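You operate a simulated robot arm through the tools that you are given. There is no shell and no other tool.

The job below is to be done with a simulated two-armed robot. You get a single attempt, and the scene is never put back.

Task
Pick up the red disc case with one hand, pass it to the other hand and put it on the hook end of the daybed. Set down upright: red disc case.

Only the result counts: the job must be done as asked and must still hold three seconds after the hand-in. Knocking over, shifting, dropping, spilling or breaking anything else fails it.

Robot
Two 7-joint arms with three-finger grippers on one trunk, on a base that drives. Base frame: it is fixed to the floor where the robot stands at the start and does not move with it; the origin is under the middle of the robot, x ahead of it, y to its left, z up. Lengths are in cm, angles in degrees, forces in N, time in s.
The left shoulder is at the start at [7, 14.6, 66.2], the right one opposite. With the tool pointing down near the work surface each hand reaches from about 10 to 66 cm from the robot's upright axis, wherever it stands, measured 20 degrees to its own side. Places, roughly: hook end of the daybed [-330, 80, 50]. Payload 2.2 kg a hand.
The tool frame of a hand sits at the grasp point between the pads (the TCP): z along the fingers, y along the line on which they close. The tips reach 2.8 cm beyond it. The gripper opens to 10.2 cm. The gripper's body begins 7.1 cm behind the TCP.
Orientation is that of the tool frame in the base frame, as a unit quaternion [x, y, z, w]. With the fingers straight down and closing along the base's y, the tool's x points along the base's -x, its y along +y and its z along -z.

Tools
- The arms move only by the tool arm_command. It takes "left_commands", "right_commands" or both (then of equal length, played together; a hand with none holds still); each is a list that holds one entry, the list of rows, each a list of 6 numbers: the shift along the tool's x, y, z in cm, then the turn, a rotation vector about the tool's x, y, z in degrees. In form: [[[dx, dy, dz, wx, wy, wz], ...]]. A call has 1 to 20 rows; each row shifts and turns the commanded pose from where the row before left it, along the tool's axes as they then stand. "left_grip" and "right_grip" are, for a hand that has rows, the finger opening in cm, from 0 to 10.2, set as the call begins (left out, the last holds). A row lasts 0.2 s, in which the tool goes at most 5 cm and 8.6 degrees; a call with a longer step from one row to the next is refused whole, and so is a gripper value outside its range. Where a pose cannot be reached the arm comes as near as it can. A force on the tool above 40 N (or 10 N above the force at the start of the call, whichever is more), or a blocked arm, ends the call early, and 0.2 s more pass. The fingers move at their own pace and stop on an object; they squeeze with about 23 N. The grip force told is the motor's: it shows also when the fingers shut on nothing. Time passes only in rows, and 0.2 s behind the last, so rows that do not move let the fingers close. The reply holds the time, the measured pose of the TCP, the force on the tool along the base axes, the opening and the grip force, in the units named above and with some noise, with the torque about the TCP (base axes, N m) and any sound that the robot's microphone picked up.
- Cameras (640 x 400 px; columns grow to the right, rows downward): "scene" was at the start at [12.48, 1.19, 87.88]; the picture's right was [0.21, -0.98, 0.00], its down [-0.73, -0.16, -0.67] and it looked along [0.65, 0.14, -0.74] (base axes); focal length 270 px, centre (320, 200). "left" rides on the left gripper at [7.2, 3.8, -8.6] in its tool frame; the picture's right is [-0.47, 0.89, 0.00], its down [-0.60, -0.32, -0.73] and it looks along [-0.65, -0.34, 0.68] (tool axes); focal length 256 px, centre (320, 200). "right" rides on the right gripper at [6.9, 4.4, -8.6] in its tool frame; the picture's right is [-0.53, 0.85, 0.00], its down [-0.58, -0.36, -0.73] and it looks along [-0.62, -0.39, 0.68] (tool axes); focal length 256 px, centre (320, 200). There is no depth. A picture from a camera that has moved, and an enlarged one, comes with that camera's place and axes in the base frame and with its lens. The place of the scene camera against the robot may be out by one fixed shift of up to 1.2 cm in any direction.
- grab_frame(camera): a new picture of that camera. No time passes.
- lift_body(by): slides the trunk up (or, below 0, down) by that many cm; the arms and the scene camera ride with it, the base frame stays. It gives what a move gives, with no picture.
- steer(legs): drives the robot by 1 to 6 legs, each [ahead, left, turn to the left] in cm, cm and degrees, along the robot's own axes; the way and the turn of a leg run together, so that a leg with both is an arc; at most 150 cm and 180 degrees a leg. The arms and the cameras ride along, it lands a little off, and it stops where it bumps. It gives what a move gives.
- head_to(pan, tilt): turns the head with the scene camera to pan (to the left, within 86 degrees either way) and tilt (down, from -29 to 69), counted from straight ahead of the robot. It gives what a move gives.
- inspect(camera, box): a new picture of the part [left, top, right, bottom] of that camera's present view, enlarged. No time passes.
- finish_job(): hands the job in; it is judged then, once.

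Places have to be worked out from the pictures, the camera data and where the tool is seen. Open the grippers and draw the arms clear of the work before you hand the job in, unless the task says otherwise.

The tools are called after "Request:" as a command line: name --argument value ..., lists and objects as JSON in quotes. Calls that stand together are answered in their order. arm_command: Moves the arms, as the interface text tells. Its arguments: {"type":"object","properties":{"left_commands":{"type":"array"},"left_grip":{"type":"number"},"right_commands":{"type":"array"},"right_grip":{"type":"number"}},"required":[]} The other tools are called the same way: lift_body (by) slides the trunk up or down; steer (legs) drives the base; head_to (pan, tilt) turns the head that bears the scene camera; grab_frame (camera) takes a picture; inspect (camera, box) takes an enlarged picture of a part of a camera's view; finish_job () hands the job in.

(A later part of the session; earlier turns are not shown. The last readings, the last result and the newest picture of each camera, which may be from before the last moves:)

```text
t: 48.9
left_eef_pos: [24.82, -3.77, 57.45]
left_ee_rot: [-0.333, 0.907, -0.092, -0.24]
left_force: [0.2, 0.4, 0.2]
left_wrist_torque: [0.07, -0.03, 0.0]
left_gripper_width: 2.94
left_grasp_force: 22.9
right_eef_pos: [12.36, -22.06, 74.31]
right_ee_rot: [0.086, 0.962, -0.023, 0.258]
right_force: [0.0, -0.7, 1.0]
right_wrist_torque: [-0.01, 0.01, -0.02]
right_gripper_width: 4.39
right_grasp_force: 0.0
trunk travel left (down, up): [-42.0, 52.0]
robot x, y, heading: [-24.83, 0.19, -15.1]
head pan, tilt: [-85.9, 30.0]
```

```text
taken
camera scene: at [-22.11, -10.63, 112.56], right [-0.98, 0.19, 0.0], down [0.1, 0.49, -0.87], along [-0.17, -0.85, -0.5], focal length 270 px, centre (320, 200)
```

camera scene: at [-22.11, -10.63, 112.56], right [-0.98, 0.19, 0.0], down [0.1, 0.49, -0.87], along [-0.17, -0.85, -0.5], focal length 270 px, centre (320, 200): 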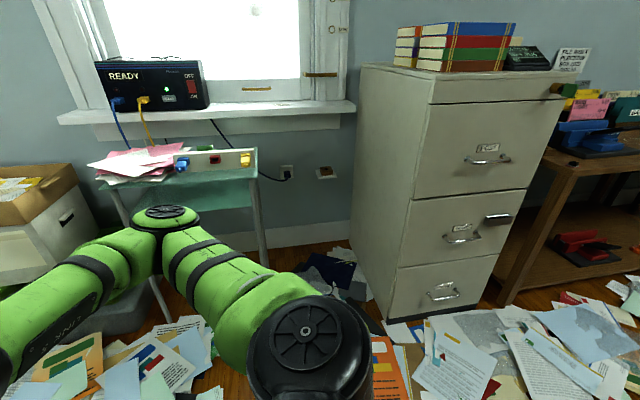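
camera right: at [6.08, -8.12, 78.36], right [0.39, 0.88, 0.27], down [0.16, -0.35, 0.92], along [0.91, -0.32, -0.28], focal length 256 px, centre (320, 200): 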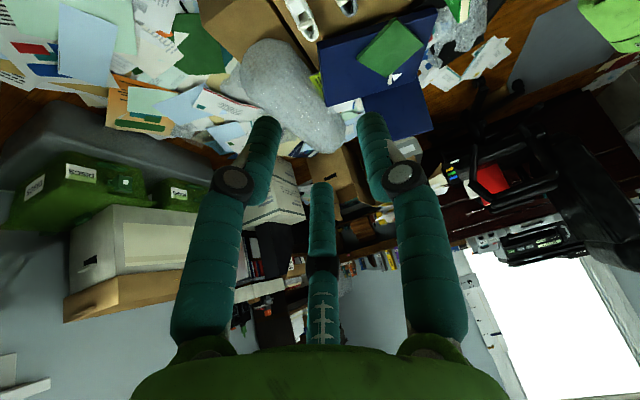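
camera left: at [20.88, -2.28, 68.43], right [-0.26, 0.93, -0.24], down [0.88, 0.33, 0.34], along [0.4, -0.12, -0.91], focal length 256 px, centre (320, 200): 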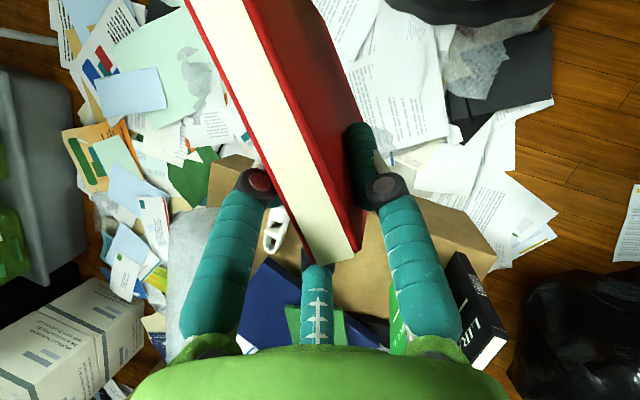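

The grip is unaffected by the turn. I'll continue turning right in place in moderate steps; the cabinet corner is about 95 cm away, beyond the arms' sweep.

Request:
steer --legs '[[0, 0, -35]]'

Request:
grab_frame --camera "left"

Request:
grab_frame --camera "scene"

```text
t: 51.0
left_eef_pos: [13.59, -31.86, 57.44]
left_ee_rot: [-0.043, 0.966, -0.016, -0.255]
left_force: [0.5, -0.5, 0.4]
left_wrist_torque: [0.0, -0.05, -0.05]
left_gripper_width: 2.97
left_grasp_force: 23.5
right_eef_pos: [-7.21, -39.47, 74.42]
right_ee_rot: [0.373, 0.891, -0.1, 0.239]
right_force: [-0.2, 0.6, -0.1]
right_wrist_torque: [-0.02, -0.01, 0.01]
right_gripper_width: 4.37
right_grasp_force: 0.0
trunk travel left (down, up): [-42.0, 52.0]
robot x, y, heading: [-24.93, -0.1, -50.4]
head pan, tilt: [-85.9, 30.0]
```

```text
taken
camera left: at [11.21, -28.2, 68.42], right [0.32, 0.92, -0.24], down [0.91, -0.23, 0.34], along [0.25, -0.33, -0.91], focal length 256 px, centre (320, 200)
```

left: 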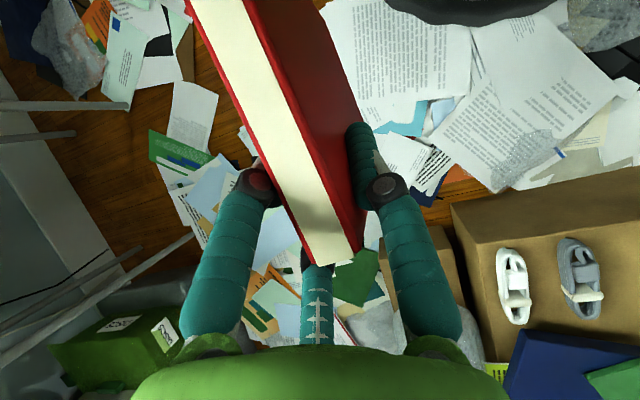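

```text
taken
camera scene: at [-28.56, -10.56, 112.56], right [-0.69, 0.72, 0.0], down [0.36, 0.35, -0.87], along [-0.63, -0.6, -0.5], focal length 270 px, centre (320, 200)
```

scene: 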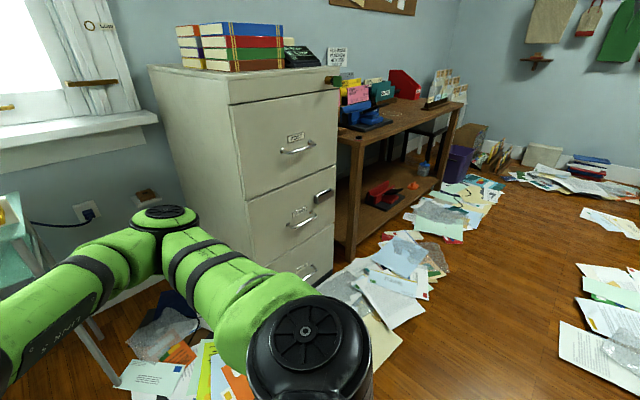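

All clear; the window table is around y≈−130. I'll turn another 40° right and look further back.

Request:
steer --legs '[[0, 0, -40]]'

Request:
grab_frame --camera "scene"

Request:
grab_frame --camera "left"

```text
t: 53.2
left_eef_pos: [-15.88, -48.86, 57.51]
left_ee_rot: [0.287, 0.923, 0.072, -0.246]
left_force: [1.4, -0.6, 0.6]
left_wrist_torque: [0.01, -0.06, 0.0]
left_gripper_width: 2.97
left_grasp_force: 23.5
right_eef_pos: [-36.51, -41.71, 74.39]
right_ee_rot: [0.653, 0.712, -0.174, 0.191]
right_force: [0.2, -0.2, 1.2]
right_wrist_torque: [0.0, 0.01, -0.02]
right_gripper_width: 4.4
right_grasp_force: 0.0
trunk travel left (down, up): [-42.0, 52.0]
robot x, y, heading: [-24.83, -0.0, -89.8]
head pan, tilt: [-85.9, 30.0]
```

```text
taken
camera scene: at [-34.24, -6.09, 112.56], right [-0.07, 1.0, 0.0], down [0.5, 0.04, -0.87], along [-0.86, -0.06, -0.5], focal length 270 px, centre (320, 200)
```

scene: 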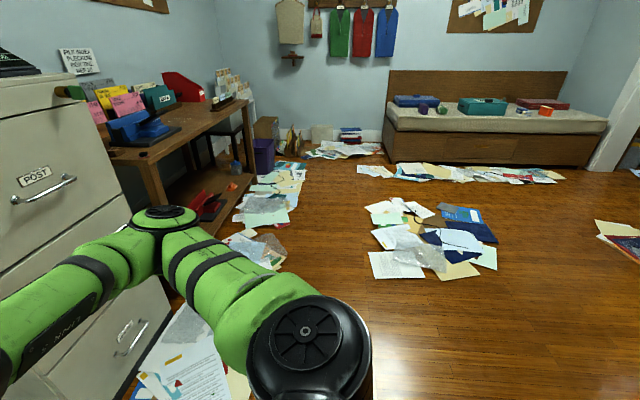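

```text
taken
camera left: at [-15.1, -44.73, 68.42], right [0.83, 0.5, -0.24], down [0.55, -0.76, 0.34], along [-0.01, -0.41, -0.91], focal length 256 px, centre (320, 200)
```

left: 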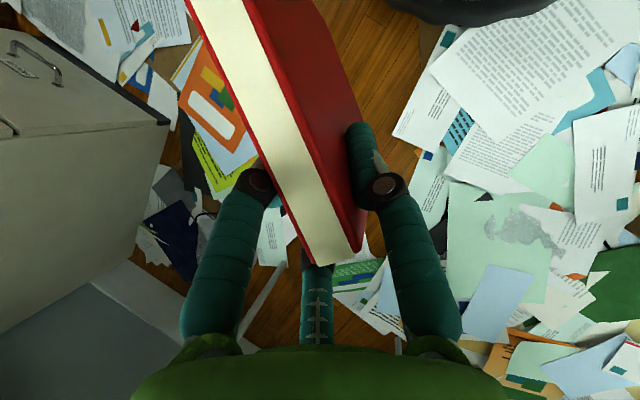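

The daybed is visible along the far wall, with wall hooks and hanging coats above its left end. I'll enlarge it.

Request:
inspect --camera "scene" --box '[360, 60, 640, 200]'

Request:
inspect --camera "scene" --box '[360, 60, 488, 140]'

```text
2.29 times, centred on (500, 130) of scene
camera zoom: at [-34.24, -6.09, 112.56], right [-0.07, 1.0, 0.0], down [0.5, 0.04, -0.87], along [-0.86, -0.06, -0.5], focal length 616 px, centre (-91, 360)
```

zoom: 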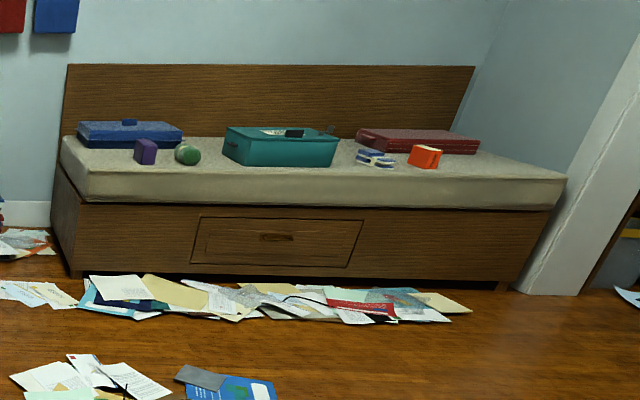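

```text
5.00 times, centred on (424, 100) of scene
camera zoom: at [-34.24, -6.09, 112.56], right [-0.07, 1.0, 0.0], down [0.5, 0.04, -0.87], along [-0.86, -0.06, -0.5], focal length 1348 px, centre (-200, 700)
```

zoom: 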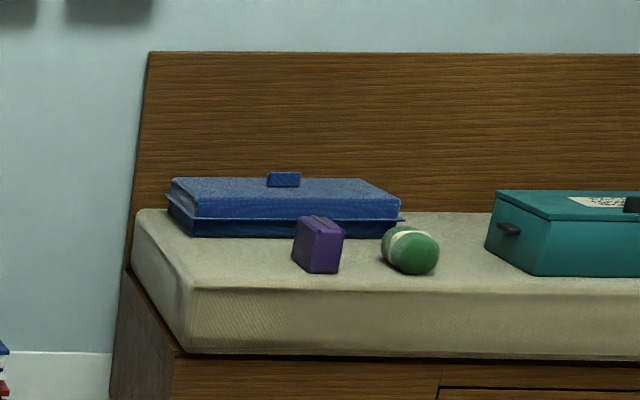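

The daybed's hook end is its left end, with a blue case, a purple item and a green ball near (−330, 80–100). The recliner's backrest is close on the other side, so I'll first slide sideways toward −x along clear floor before turning further.

Request:
steer --legs '[[0, -50, 0]]'

Request:
grab_frame --camera "left"

Request:
grab_frame --camera "scene"

```text
t: 56.1
left_eef_pos: [-66.63, -48.79, 57.51]
left_ee_rot: [0.294, 0.921, 0.074, -0.246]
left_force: [0.1, 0.1, 0.6]
left_wrist_torque: [-0.01, -0.03, 0.01]
left_gripper_width: 2.97
left_grasp_force: 22.8
right_eef_pos: [-87.43, -41.14, 74.37]
right_ee_rot: [0.658, 0.707, -0.176, 0.19]
right_force: [0.1, 0.3, 0.6]
right_wrist_torque: [-0.01, -0.01, 0.0]
right_gripper_width: 4.38
right_grasp_force: 0.0
trunk travel left (down, up): [-42.0, 52.0]
robot x, y, heading: [-75.03, 0.6, -91.0]
head pan, tilt: [-85.9, 30.0]
```

```text
taken
camera left: at [-66.01, -44.49, 68.42], right [0.84, 0.49, -0.24], down [0.54, -0.77, 0.34], along [-0.02, -0.41, -0.91], focal length 256 px, centre (320, 200)
```

left: 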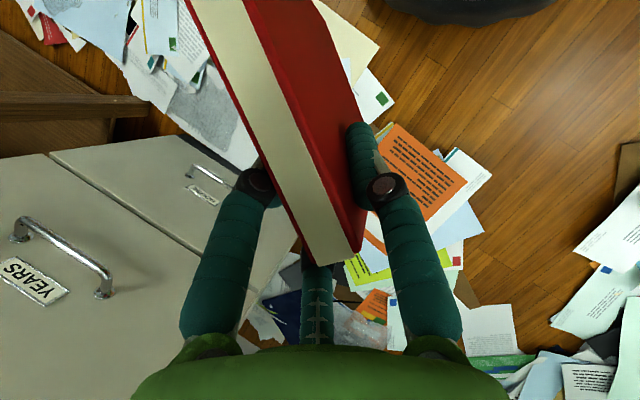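

```text
taken
camera scene: at [-84.57, -5.56, 112.56], right [-0.06, 1.0, 0.0], down [0.5, 0.03, -0.87], along [-0.86, -0.05, -0.5], focal length 270 px, centre (320, 200)
```

scene: 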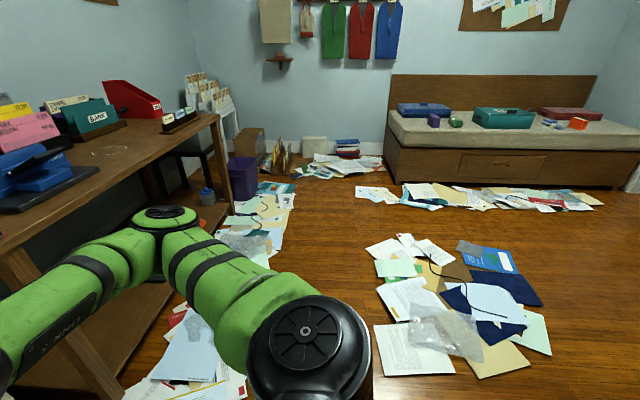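

The case is steady. The desk edge ahead is at y≈−77, so I'll slide another 40 cm while easing back 5 cm, then turn right to face the daybed.

Request:
steer --legs '[[-5, -40, 0]]'

Request:
grab_frame --camera "scene"

Request:
head_to --pan -86 --tilt 60

Request:
grab_frame --camera "scene"

Request:
grab_frame --camera "left"

```text
t: 58.7
left_eef_pos: [-107.38, -43.52, 57.36]
left_ee_rot: [0.294, 0.921, 0.075, -0.246]
left_force: [-0.1, 0.7, 0.2]
left_wrist_torque: [-0.01, -0.02, 0.02]
left_gripper_width: 2.99
left_grasp_force: 22.5
right_eef_pos: [-128.13, -35.69, 74.38]
right_ee_rot: [0.658, 0.707, -0.177, 0.189]
right_force: [0.3, -0.2, 0.3]
right_wrist_torque: [-0.02, 0.02, 0.0]
right_gripper_width: 4.41
right_grasp_force: 0.1
trunk travel left (down, up): [-42.0, 52.0]
robot x, y, heading: [-116.47, 6.17, -90.8]
head pan, tilt: [-85.9, 30.0]
```

```text
taken
camera scene: at [-125.36, -0.17, 112.56], right [-0.06, 1.0, 0.0], down [0.5, 0.03, -0.87], along [-0.86, -0.05, -0.5], focal length 270 px, centre (320, 200)
```

scene: 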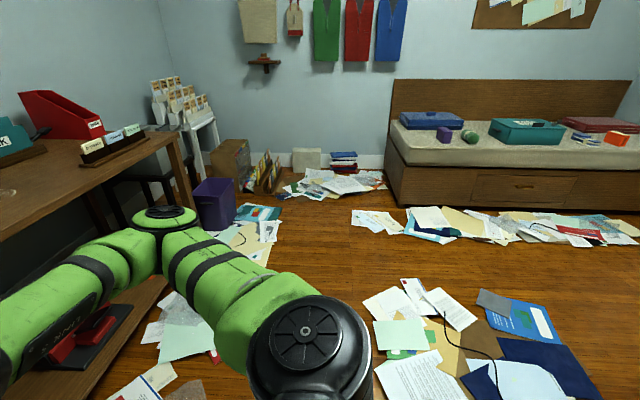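

```text
t: 59.6
left_eef_pos: [-107.53, -43.48, 57.47]
left_ee_rot: [0.294, 0.921, 0.074, -0.246]
left_force: [-0.4, 0.3, 0.1]
left_wrist_torque: [-0.02, -0.06, 0.03]
left_gripper_width: 2.96
left_grasp_force: 23.2
right_eef_pos: [-128.17, -35.77, 74.45]
right_ee_rot: [0.658, 0.707, -0.176, 0.19]
right_force: [1.2, -0.2, 0.4]
right_wrist_torque: [0.01, 0.01, -0.01]
right_gripper_width: 4.37
right_grasp_force: 0.1
trunk travel left (down, up): [-42.0, 52.0]
robot x, y, heading: [-115.95, 5.95, -90.8]
head pan, tilt: [-85.9, 60.0]
```

```text
taken
camera scene: at [-122.95, -0.04, 108.36], right [-0.06, 1.0, 0.0], down [0.86, 0.05, -0.5], along [-0.5, -0.03, -0.87], focal length 270 px, centre (320, 200)
```

scene: 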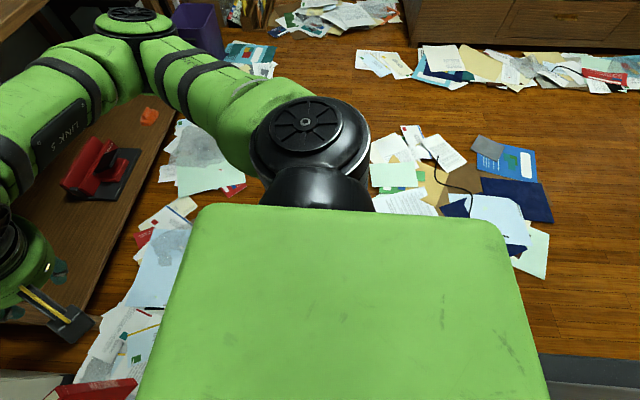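

```text
taken
camera left: at [-106.74, -39.08, 68.4], right [0.84, 0.49, -0.24], down [0.54, -0.77, 0.34], along [-0.02, -0.41, -0.91], focal length 256 px, centre (320, 200)
```

left: 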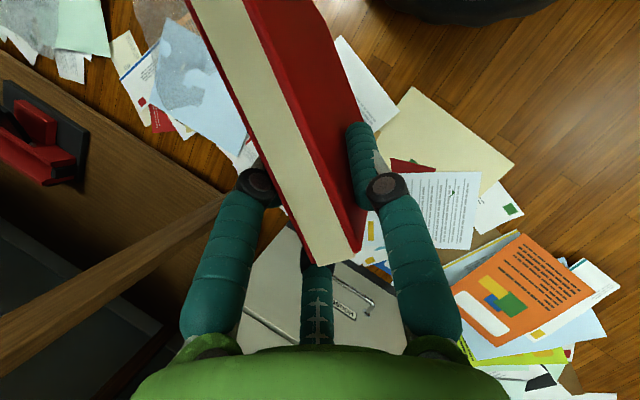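

The area is clear for turning here. I'll turn right 45°, check, and then turn the rest.

Request:
steer --legs '[[0, 0, -45]]'

Request:
steer --legs '[[0, 0, -44]]'

Request:
head_to --pan 0 --tilt 25

Request:
grab_frame --camera "scene"

Request:
grab_frame --camera "left"

```text
t: 62.1
left_eef_pos: [-144.91, -34.91, 57.26]
left_ee_rot: [0.625, 0.737, 0.162, -0.199]
left_force: [0.5, -0.4, -0.4]
left_wrist_torque: [-0.06, 0.0, 0.0]
left_gripper_width: 2.98
left_grasp_force: 22.6
right_eef_pos: [-154.08, -14.83, 74.41]
right_ee_rot: [0.879, 0.4, -0.235, 0.107]
right_force: [-0.1, -0.1, -0.6]
right_wrist_torque: [0.0, -0.02, -0.02]
right_gripper_width: 4.38
right_grasp_force: 0.3
trunk travel left (down, up): [-42.0, 52.0]
robot x, y, heading: [-115.73, 5.84, -136.0]
head pan, tilt: [-85.9, 60.0]
```

```text
t: 64.5
left_eef_pos: [-165.07, -3.21, 57.34]
left_ee_rot: [0.856, 0.448, 0.225, -0.122]
left_force: [-0.2, -1.0, 0.7]
left_wrist_torque: [-0.02, 0.03, 0.02]
left_gripper_width: 2.96
left_grasp_force: 23.0
right_eef_pos: [-157.69, 17.56, 74.29]
right_ee_rot: [0.965, 0.041, -0.258, 0.011]
right_force: [-0.7, 0.0, -0.2]
right_wrist_torque: [0.0, -0.03, -0.01]
right_gripper_width: 4.39
right_grasp_force: 0.1
trunk travel left (down, up): [-42.0, 52.0]
robot x, y, heading: [-116.29, 5.51, 179.8]
head pan, tilt: [-85.9, 60.0]
```

```text
t: 66.2
left_eef_pos: [-165.09, -3.16, 57.41]
left_ee_rot: [0.857, 0.448, 0.225, -0.123]
left_force: [0.4, 0.3, -0.4]
left_wrist_torque: [-0.05, 0.05, -0.02]
left_gripper_width: 2.97
left_grasp_force: 23.1
right_eef_pos: [-157.69, 17.53, 74.37]
right_ee_rot: [0.965, 0.041, -0.258, 0.011]
right_force: [0.1, 0.5, 0.6]
right_wrist_torque: [-0.05, -0.01, 0.0]
right_gripper_width: 4.41
right_grasp_force: 0.1
trunk travel left (down, up): [-42.0, 52.0]
robot x, y, heading: [-115.74, 5.69, 179.7]
head pan, tilt: [0.0, 25.0]
```

```text
taken
camera scene: at [-130.44, 5.41, 113.36], right [0.0, 1.0, 0.0], down [0.42, 0.0, -0.91], along [-0.91, 0.0, -0.42], focal length 270 px, centre (320, 200)
```

scene: 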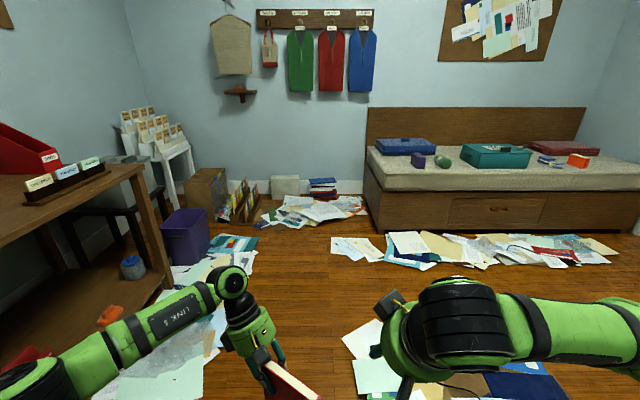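

```text
taken
camera left: at [-160.69, -3.81, 68.4], right [0.5, -0.83, -0.24], down [-0.76, -0.55, 0.34], along [-0.41, 0.01, -0.91], focal length 256 px, centre (320, 200)
```

left: 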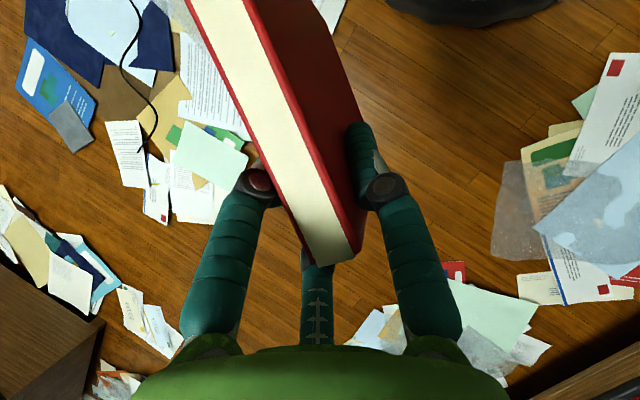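

I'm now facing the daybed squarely; the coat hooks are above its left end. I'll zoom in to map the free space there.

Request:
inspect --camera "scene" --box '[350, 100, 510, 200]'

Request:
inspect --camera "scene" --box '[360, 125, 456, 185]'

```text
4.00 times, centred on (430, 150) of scene
camera zoom: at [-130.44, 5.41, 113.36], right [0.0, 1.0, 0.0], down [0.42, 0.0, -0.91], along [-0.91, 0.0, -0.42], focal length 1079 px, centre (-120, 400)
```

zoom: 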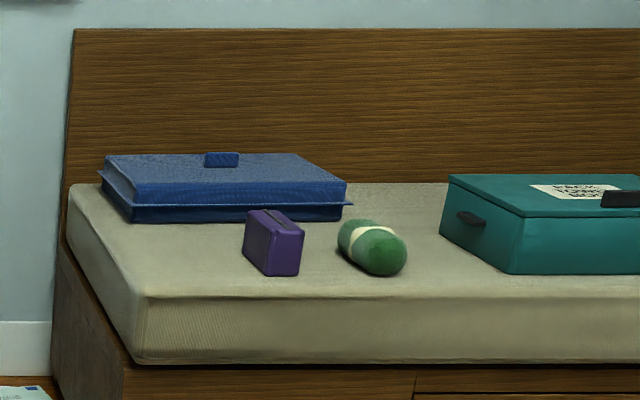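

```text
6.67 times, centred on (408, 155) of scene
camera zoom: at [-130.44, 5.41, 113.36], right [0.0, 1.0, 0.0], down [0.42, 0.0, -0.91], along [-0.91, 0.0, -0.42], focal length 1798 px, centre (-267, 500)
```

zoom: 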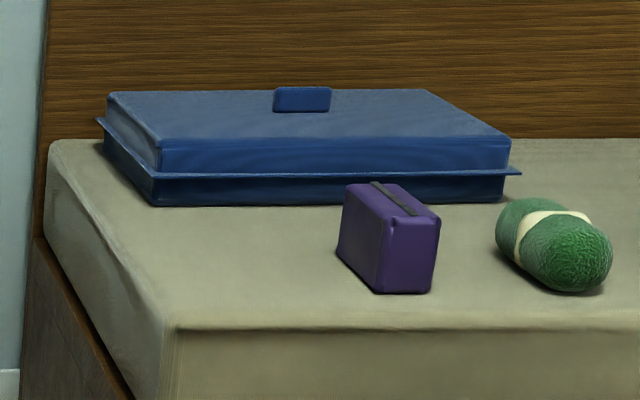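

The free spot on the hook end is about x −312…−355, y 53–76, left of the purple item (y≥77) and in front of the blue case (x<−358). I'll raise the trunk so the case's bottom clears the mattress, then drive forward along the clear lane.

Request:
lift_body --by 18

Request:
steer --legs '[[60, 0, 0]]'

Request:
grab_frame --camera "left"

Request:
grab_frame --camera "scene"

```text
t: 68.2
left_eef_pos: [-165.04, -3.19, 75.43]
left_ee_rot: [0.856, 0.448, 0.225, -0.123]
left_force: [0.5, 0.0, -1.3]
left_wrist_torque: [-0.04, 0.06, -0.03]
left_gripper_width: 3.0
left_grasp_force: 22.8
right_eef_pos: [-157.79, 17.63, 92.44]
right_ee_rot: [0.965, 0.041, -0.259, 0.012]
right_force: [0.3, 0.3, 0.6]
right_wrist_torque: [-0.02, 0.01, 0.02]
right_gripper_width: 4.4
right_grasp_force: 0.0
trunk travel left (down, up): [-60.0, 34.0]
robot x, y, heading: [-115.75, 5.73, 179.9]
head pan, tilt: [0.0, 25.0]
```

```text
t: 71.5
left_eef_pos: [-225.39, -2.48, 75.46]
left_ee_rot: [0.858, 0.444, 0.227, -0.122]
left_force: [-0.7, -0.4, -1.2]
left_wrist_torque: [-0.01, 0.06, 0.01]
left_gripper_width: 2.98
left_grasp_force: 22.9
right_eef_pos: [-217.82, 18.23, 92.37]
right_ee_rot: [0.965, 0.037, -0.259, 0.011]
right_force: [0.5, 0.5, 0.2]
right_wrist_torque: [0.0, -0.04, 0.01]
right_gripper_width: 4.41
right_grasp_force: 0.0
trunk travel left (down, up): [-60.0, 34.0]
robot x, y, heading: [-176.21, 6.53, 179.2]
head pan, tilt: [0.0, 25.0]
```

```text
taken
camera left: at [-220.96, -3.03, 86.39], right [0.49, -0.84, -0.24], down [-0.77, -0.55, 0.34], along [-0.41, 0.02, -0.91], focal length 256 px, centre (320, 200)
```

left: 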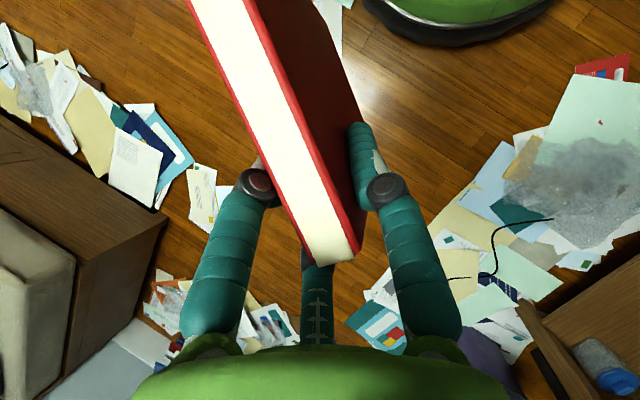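

```text
taken
camera scene: at [-190.65, 5.96, 131.36], right [0.01, 1.0, 0.0], down [0.42, 0.0, -0.91], along [-0.91, 0.01, -0.42], focal length 270 px, centre (320, 200)
```

scene: 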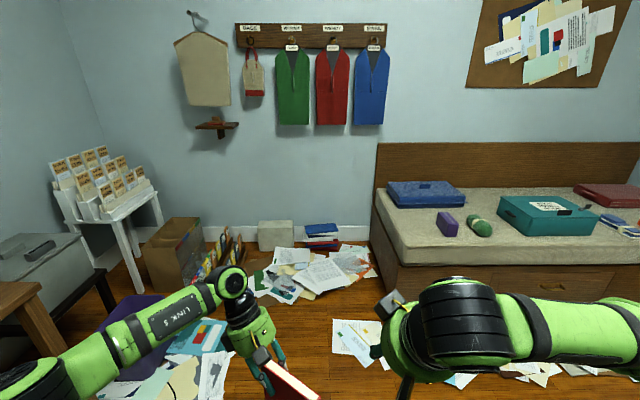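

All steady. I'll drive ahead another 45 cm and then slide right to line up in front of the hook end, still clear of the daybed.

Request:
steer --legs '[[45, 0, 0], [0, -70, 0]]'

Request:
head_to --pan 15 --tilt 40

Request:
grab_frame --camera "scene"

Request:
grab_frame --camera "left"

Request:
grab_frame --camera "right"

```text
t: 77.8
left_eef_pos: [-268.44, 70.82, 75.29]
left_ee_rot: [0.864, 0.434, 0.227, -0.119]
left_force: [-0.1, 0.8, -1.3]
left_wrist_torque: [-0.02, 0.02, 0.01]
left_gripper_width: 2.99
left_grasp_force: 23.0
right_eef_pos: [-260.27, 91.44, 92.47]
right_ee_rot: [0.966, 0.024, -0.259, 0.007]
right_force: [0.1, 0.8, -1.5]
right_wrist_torque: [0.02, -0.01, -0.01]
right_gripper_width: 4.4
right_grasp_force: 0.1
trunk travel left (down, up): [-60.0, 34.0]
robot x, y, heading: [-218.85, 78.49, 177.9]
head pan, tilt: [0.0, 25.0]
```

```text
t: 78.5
left_eef_pos: [-268.46, 70.76, 75.44]
left_ee_rot: [0.864, 0.434, 0.227, -0.119]
left_force: [-1.0, -1.2, -1.2]
left_wrist_torque: [-0.05, 0.05, -0.03]
left_gripper_width: 2.98
left_grasp_force: 22.7
right_eef_pos: [-260.14, 91.32, 92.37]
right_ee_rot: [0.965, 0.024, -0.26, 0.006]
right_force: [0.5, 0.6, -0.5]
right_wrist_torque: [0.02, 0.02, -0.01]
right_gripper_width: 4.42
right_grasp_force: 0.1
trunk travel left (down, up): [-60.0, 34.0]
robot x, y, heading: [-218.88, 78.33, 178.0]
head pan, tilt: [15.0, 40.0]
```

```text
taken
camera scene: at [-232.49, 76.11, 129.03], right [-0.22, 0.97, 0.0], down [0.63, 0.14, -0.77], along [-0.75, -0.17, -0.64], focal length 270 px, centre (320, 200)
```

scene: 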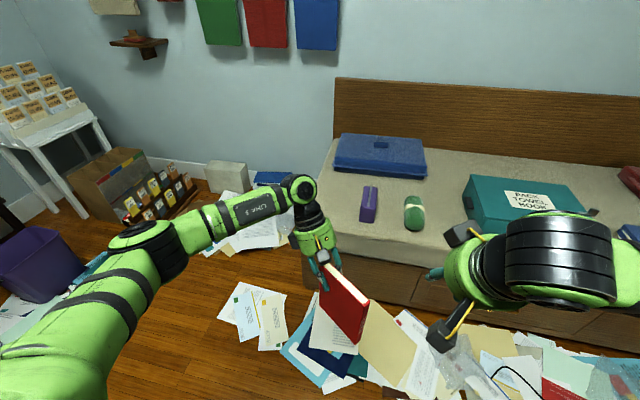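

```text
taken
camera left: at [-263.95, 70.12, 86.38], right [0.47, -0.85, -0.24], down [-0.78, -0.53, 0.34], along [-0.41, 0.03, -0.91], focal length 256 px, centre (320, 200)
```

left: 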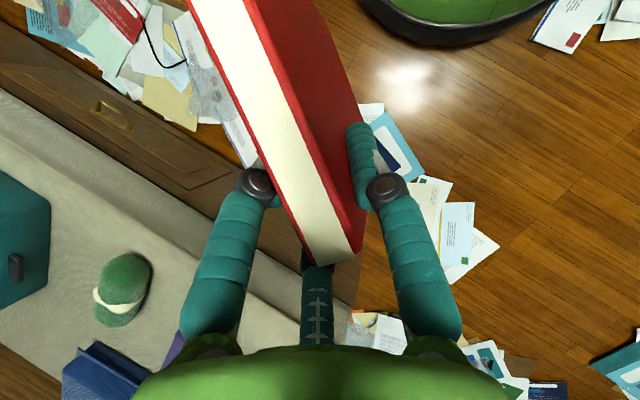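

```text
taken
camera right: at [-249.8, 87.56, 96.36], right [-0.42, -0.87, 0.27], down [-0.15, 0.36, 0.92], along [-0.9, 0.35, -0.28], focal length 256 px, centre (320, 200)
```

right: 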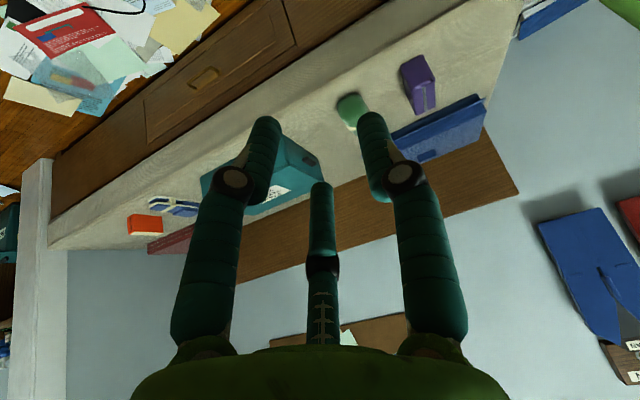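

I'm lined up. I'll zoom each camera on the hook end to triangulate the mattress height and the neighbours' positions.

Request:
inspect --camera "scene" --box '[290, 120, 450, 220]'

Request:
inspect --camera "right" --box '[320, 0, 560, 150]'

Request:
inspect --camera "scene" --box '[280, 200, 440, 350]'

```text
4.00 times, centred on (370, 170) of scene
camera zoom: at [-232.49, 76.11, 129.03], right [-0.22, 0.97, 0.0], down [0.63, 0.14, -0.77], along [-0.75, -0.17, -0.64], focal length 1079 px, centre (120, 320)
```

zoom: 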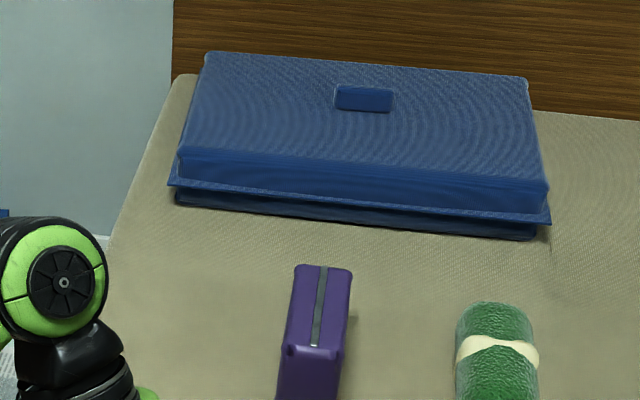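

```text
2.67 times, centred on (440, 75) of right
camera zoom: at [-249.8, 87.56, 96.36], right [-0.42, -0.87, 0.27], down [-0.15, 0.36, 0.92], along [-0.9, 0.35, -0.28], focal length 683 px, centre (0, 533)
```

zoom: 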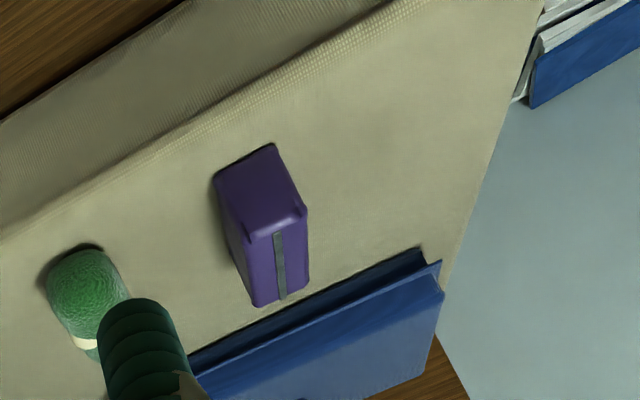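

```text
2.67 times, centred on (360, 275) of scene
camera zoom: at [-232.49, 76.11, 129.03], right [-0.22, 0.97, 0.0], down [0.63, 0.14, -0.77], along [-0.75, -0.17, -0.64], focal length 719 px, centre (213, 0)
```

zoom: 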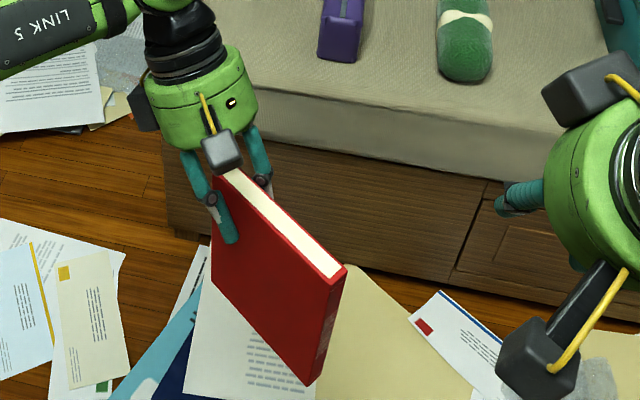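

I'll enlarge the case more closely to check how upright it is in the hand.

Request:
inspect --camera "scene" --box '[345, 250, 425, 350]'

Request:
inspect --camera "scene" --box '[345, 245, 425, 295]'

Request:
inspect --camera "left" --box '[180, 0, 420, 150]'

```text
4.00 times, centred on (385, 300) of scene
camera zoom: at [-232.49, 76.11, 129.03], right [-0.22, 0.97, 0.0], down [0.63, 0.14, -0.77], along [-0.75, -0.17, -0.64], focal length 1079 px, centre (60, -200)
```

zoom: 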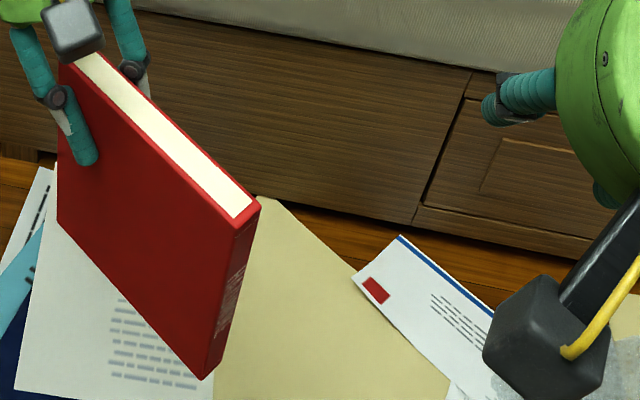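

```text
8.00 times, centred on (385, 270) of scene
camera zoom: at [-232.49, 76.11, 129.03], right [-0.22, 0.97, 0.0], down [0.63, 0.14, -0.77], along [-0.75, -0.17, -0.64], focal length 2157 px, centre (-200, -360)
```

zoom: 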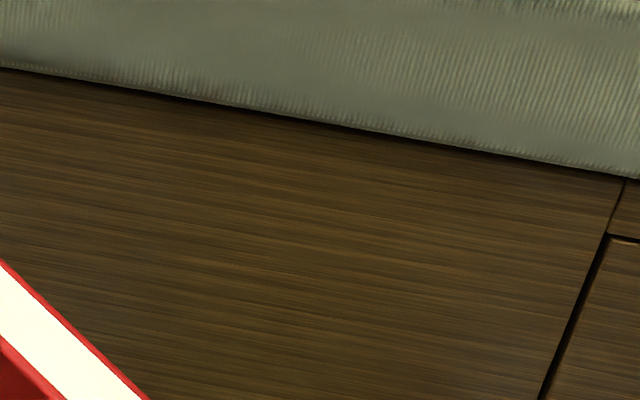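

```text
2.67 times, centred on (300, 75) of left
camera zoom: at [-263.95, 70.12, 86.38], right [0.47, -0.85, -0.24], down [-0.78, -0.53, 0.34], along [-0.41, 0.03, -0.91], focal length 683 px, centre (373, 533)
```

zoom: 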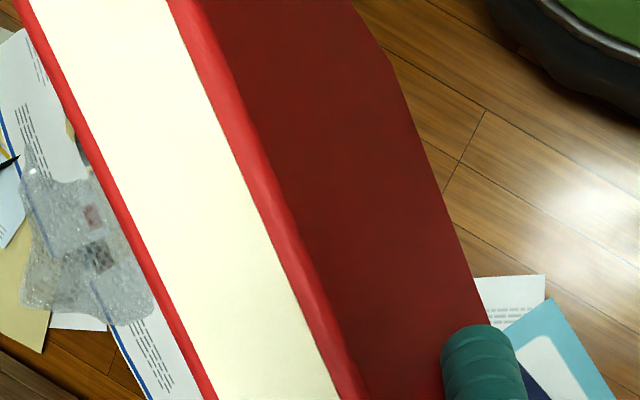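

The mattress top is z≈50.3; the purple item spans x −315…−328, y 74–80.5, the blue case starts at x≈−350, and the mattress edges are x≈−305 and y≈51. The case is upright within ~2°. I'll test the left arm's reach by extending it 9 cm forward in free air.

Request:
arm_command --left_commands '[[[-0.4, -0.6, -0.22, 0, 0, 0], [-0.78, -1.207, -0.433, 0, 0, 0], [-0.78, -1.207, -0.433, 0, 0, 0], [-0.78, -1.207, -0.433, 0, 0, 0], [-0.78, -1.207, -0.433, 0, 0, 0], [-0.78, -1.207, -0.433, 0, 0, 0], [-0.4, -0.6, -0.22, 0, 0, 0], [0, 0, 0, 0, 0, 0]]]' --left_grip 0

Request:
grab_frame --camera "left"

Request:
grab_frame --camera "scene"

```text
t: 80.3
left_eef_pos: [-277.32, 70.82, 75.41]
left_ee_rot: [0.864, 0.433, 0.227, -0.118]
left_force: [1.3, 0.0, -1.2]
left_wrist_torque: [-0.03, 0.04, 0.02]
left_gripper_width: 2.98
left_grasp_force: 23.3
right_eef_pos: [-260.26, 91.37, 92.42]
right_ee_rot: [0.966, 0.025, -0.258, 0.007]
right_force: [0.2, -0.1, -0.7]
right_wrist_torque: [0.02, 0.0, 0.04]
right_gripper_width: 4.39
right_grasp_force: 0.0
trunk travel left (down, up): [-60.0, 34.0]
robot x, y, heading: [-219.08, 78.4, 177.9]
head pan, tilt: [15.0, 40.0]
```

```text
taken
camera left: at [-272.91, 70.09, 86.38], right [0.47, -0.85, -0.24], down [-0.78, -0.52, 0.34], along [-0.41, 0.03, -0.91], focal length 256 px, centre (320, 200)
```

left: 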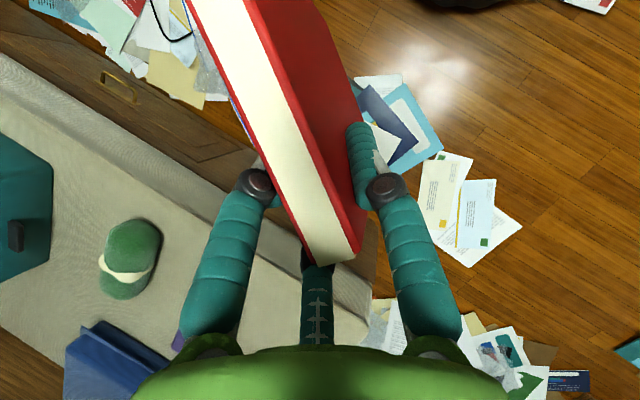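

```text
taken
camera scene: at [-232.49, 76.03, 129.03], right [-0.22, 0.97, 0.0], down [0.63, 0.14, -0.77], along [-0.75, -0.17, -0.64], focal length 270 px, centre (320, 200)
```

scene: 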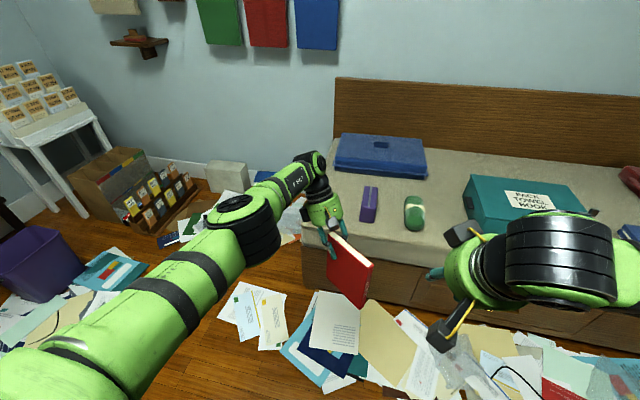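

The extended pose is reachable. I'll raise the trunk 4 cm for clearance, shift left 11.4 cm to line up with the free spot, and drive ahead 30 cm before checking again.

Request:
lift_body --by 4

Request:
steer --legs '[[0, 11.4, 0], [30, 0, 0]]'

Request:
grab_frame --camera "scene"

Request:
grab_frame --camera "left"

Request:
grab_frame --camera "right"

```text
t: 81.2
left_eef_pos: [-277.37, 70.94, 79.36]
left_ee_rot: [0.864, 0.434, 0.227, -0.118]
left_force: [0.0, 0.8, -1.4]
left_wrist_torque: [-0.04, 0.05, -0.01]
left_gripper_width: 2.98
left_grasp_force: 22.9
right_eef_pos: [-260.26, 91.37, 96.28]
right_ee_rot: [0.966, 0.025, -0.259, 0.006]
right_force: [0.1, 0.6, -0.6]
right_wrist_torque: [0.01, 0.0, 0.0]
right_gripper_width: 4.41
right_grasp_force: 0.0
trunk travel left (down, up): [-64.0, 30.0]
robot x, y, heading: [-218.98, 78.49, 177.6]
head pan, tilt: [15.0, 40.0]
```

```text
t: 84.0
left_eef_pos: [-308.0, 60.72, 79.45]
left_ee_rot: [0.864, 0.433, 0.227, -0.118]
left_force: [-0.1, -0.4, -1.3]
left_wrist_torque: [-0.04, 0.01, 0.03]
left_gripper_width: 2.98
left_grasp_force: 23.6
right_eef_pos: [-290.9, 81.2, 96.45]
right_ee_rot: [0.966, 0.024, -0.259, 0.006]
right_force: [0.1, 0.6, 0.1]
right_wrist_torque: [-0.01, 0.01, 0.02]
right_gripper_width: 4.39
right_grasp_force: 0.0
trunk travel left (down, up): [-64.0, 30.0]
robot x, y, heading: [-249.48, 68.13, 177.8]
head pan, tilt: [15.0, 40.0]
```

```text
taken
camera scene: at [-263.05, 65.91, 133.03], right [-0.22, 0.98, 0.0], down [0.63, 0.14, -0.77], along [-0.75, -0.17, -0.64], focal length 270 px, centre (320, 200)
```

scene: 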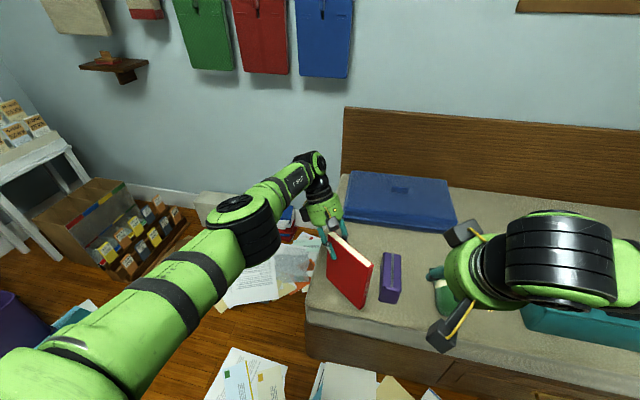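

```text
taken
camera left: at [-303.48, 60.03, 90.38], right [0.47, -0.85, -0.24], down [-0.78, -0.52, 0.34], along [-0.41, 0.03, -0.91], focal length 256 px, centre (320, 200)
```

left: 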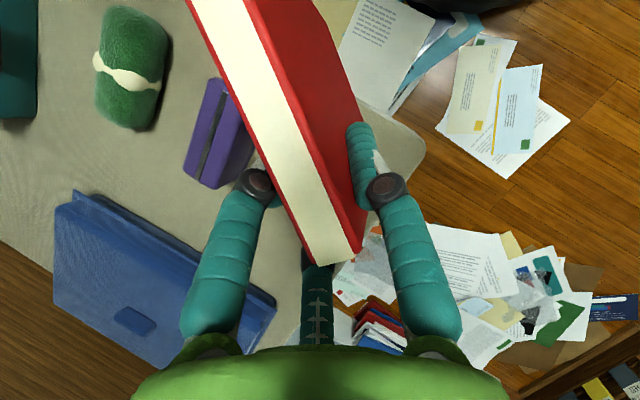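

```text
taken
camera right: at [-280.34, 77.4, 100.37], right [-0.42, -0.87, 0.27], down [-0.15, 0.36, 0.92], along [-0.89, 0.35, -0.28], focal length 256 px, centre (320, 200)
```

right: 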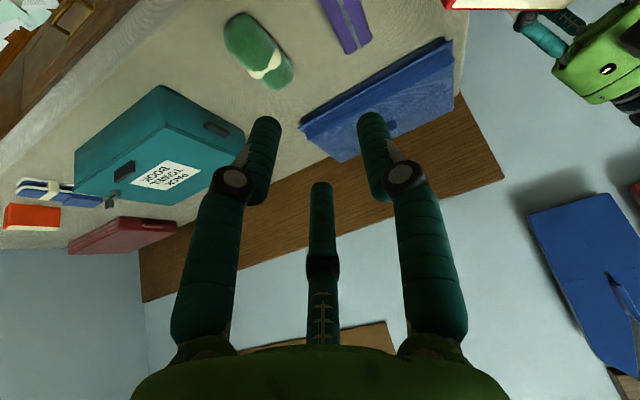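

The left camera now sees the spot from above. I'll zoom there to pin down distances to the purple item and mattress edges.

Request:
inspect --camera "left" --box '[60, 0, 460, 250]'

Request:
inspect --camera "scene" --box '[290, 200, 450, 330]'

```text
1.60 times, centred on (260, 125) of left
camera zoom: at [-303.48, 60.03, 90.38], right [0.47, -0.85, -0.24], down [-0.78, -0.52, 0.34], along [-0.41, 0.03, -0.91], focal length 410 px, centre (416, 320)
```

zoom: 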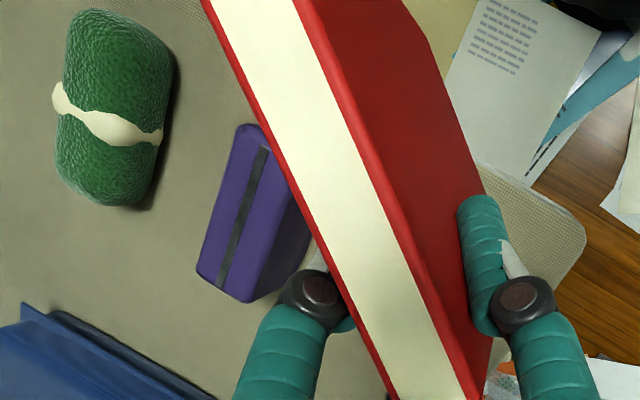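

```text
3.08 times, centred on (370, 265) of scene
camera zoom: at [-263.05, 65.91, 133.03], right [-0.22, 0.98, 0.0], down [0.63, 0.14, -0.77], along [-0.75, -0.17, -0.64], focal length 830 px, centre (166, 0)
```

zoom: 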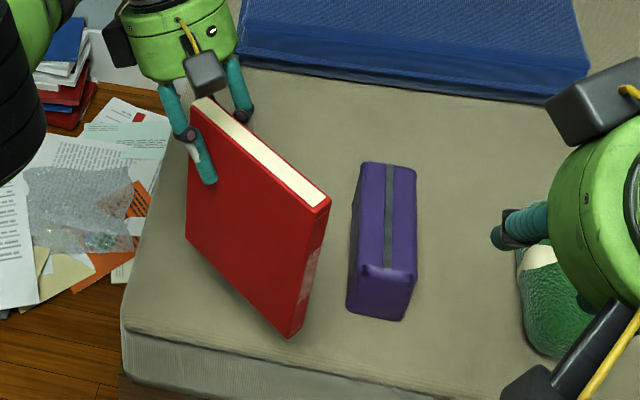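

Measured again: purple's near face is y≈75, x −313…−327; blue case lip ≈−344; mattress corner (−305, 51). The case centre is at about (−305.4, 64.1), so 19 cm more forward puts it at (−325, 65) with ~4 cm to purple. I'll drive ahead 19 cm.

Request:
steer --legs '[[19, 0, 0]]'

Request:
head_to --pan 15 --tilt 52

Request:
grab_frame --camera "scene"

Request:
grab_frame --camera "left"

Request:
grab_frame --camera "right"

```text
t: 85.6
left_eef_pos: [-327.19, 61.29, 79.42]
left_ee_rot: [0.863, 0.435, 0.227, -0.119]
left_force: [0.8, -0.3, -2.1]
left_wrist_torque: [-0.05, 0.05, 0.0]
left_gripper_width: 2.99
left_grasp_force: 22.8
right_eef_pos: [-310.07, 81.85, 96.44]
right_ee_rot: [0.966, 0.025, -0.258, 0.007]
right_force: [0.5, -0.2, -0.9]
right_wrist_torque: [0.01, 0.01, -0.02]
right_gripper_width: 4.41
right_grasp_force: 0.1
trunk travel left (down, up): [-64.0, 30.0]
robot x, y, heading: [-268.73, 68.96, 178.0]
head pan, tilt: [15.0, 40.0]
```

```text
t: 86.3
left_eef_pos: [-327.18, 61.21, 79.35]
left_ee_rot: [0.863, 0.435, 0.227, -0.119]
left_force: [0.0, -0.2, -2.0]
left_wrist_torque: [-0.04, 0.03, 0.02]
left_gripper_width: 2.97
left_grasp_force: 23.2
right_eef_pos: [-309.98, 81.85, 96.38]
right_ee_rot: [0.965, 0.026, -0.259, 0.007]
right_force: [0.3, 0.8, -0.1]
right_wrist_torque: [-0.01, 0.0, 0.0]
right_gripper_width: 4.42
right_grasp_force: 0.1
trunk travel left (down, up): [-64.0, 30.0]
robot x, y, heading: [-268.96, 68.97, 177.9]
head pan, tilt: [15.0, 52.0]
```

```text
taken
camera scene: at [-281.36, 66.82, 131.35], right [-0.22, 0.97, 0.0], down [0.77, 0.18, -0.62], along [-0.6, -0.14, -0.79], focal length 270 px, centre (320, 200)
```

scene: 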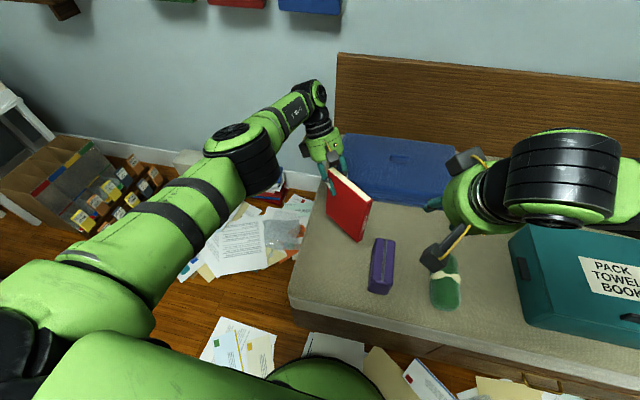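

```text
taken
camera left: at [-322.73, 60.6, 90.36], right [0.47, -0.85, -0.24], down [-0.78, -0.53, 0.34], along [-0.41, 0.03, -0.91], focal length 256 px, centre (320, 200)
```

left: 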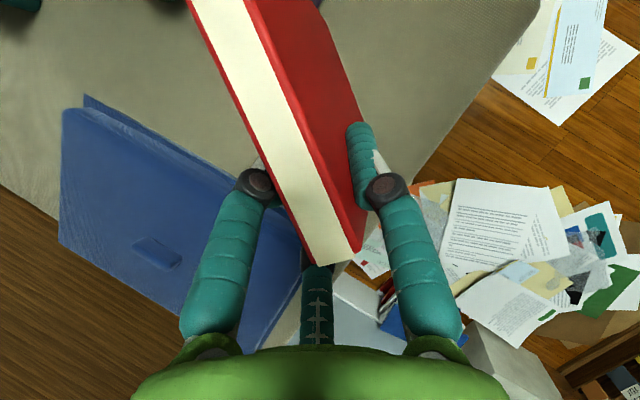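

```text
taken
camera right: at [-299.63, 78.04, 100.36], right [-0.42, -0.87, 0.27], down [-0.15, 0.36, 0.92], along [-0.9, 0.34, -0.28], focal length 256 px, centre (320, 200)
```

right: 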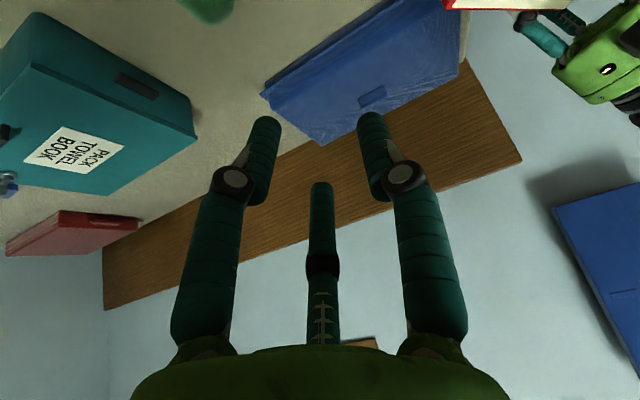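

The case is above the target spot. Before lowering, I'll bring the right hand's camera lower and turn it toward the case for a side view, to check that the case is truly upright.

Request:
arm_command --right_commands '[[[1.77, 0.04, 1.58, 0, 0, 0], [1.77, 0.04, 1.58, 0, 0, 0], [1.77, 0.04, 1.58, 0, 0, 0], [1.77, 0.04, 1.58, 0, 0, 0], [1.77, 0.04, 1.58, 0, 0, 0], [1.77, 0.04, 1.58, 0, 0, 0], [1.77, 0.04, 1.58, 0, 0, 0], [1.77, 0.04, 1.58, 0, 0, 0], [0, 0, 0, -3.74, 0, -6.5], [0, 0, 0, -3.74, 0, -6.5], [0, 0, 0, -3.74, 0, -6.5], [0, 0, 0, -3.74, 0, -6.5], [0, 0, 0, -3.74, 0, -6.5], [0, 0, 0, -3.74, 0, -6.5], [0, 0, 0, 0, 0, 0]]]'

Request:
grab_frame --camera "right"

Request:
grab_frame --camera "scene"

```text
t: 89.5
left_eef_pos: [-327.24, 61.19, 79.43]
left_ee_rot: [0.864, 0.435, 0.226, -0.118]
left_force: [0.6, -0.5, -1.2]
left_wrist_torque: [-0.03, 0.05, -0.04]
left_gripper_width: 2.97
left_grasp_force: 22.8
right_eef_pos: [-304.38, 81.56, 78.41]
right_ee_rot: [0.882, 0.394, -0.237, 0.105]
right_force: [0.2, -0.2, 0.3]
right_wrist_torque: [0.04, -0.03, -0.01]
right_gripper_width: 4.39
right_grasp_force: 0.0
right hand out of reach, approached as far as the arm can: row 4
trunk travel left (down, up): [-64.0, 30.0]
robot x, y, heading: [-268.37, 68.52, 177.7]
head pan, tilt: [15.0, 52.0]
```

```text
taken
camera right: at [-294.32, 86.42, 82.29], right [0.32, -0.91, 0.27], down [-0.36, 0.14, 0.92], along [-0.88, -0.39, -0.28], focal length 256 px, centre (320, 200)
```

right: 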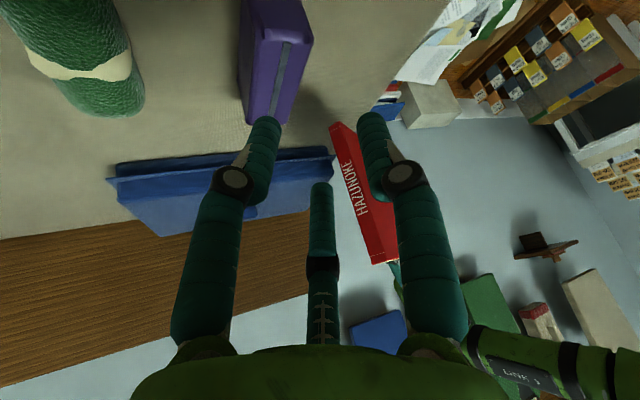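

```text
taken
camera scene: at [-281.34, 66.8, 131.35], right [-0.22, 0.97, 0.0], down [0.77, 0.18, -0.62], along [-0.6, -0.14, -0.79], focal length 270 px, centre (320, 200)
```

scene: 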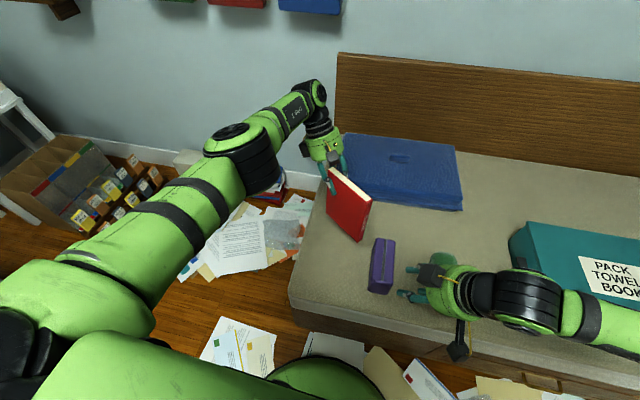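

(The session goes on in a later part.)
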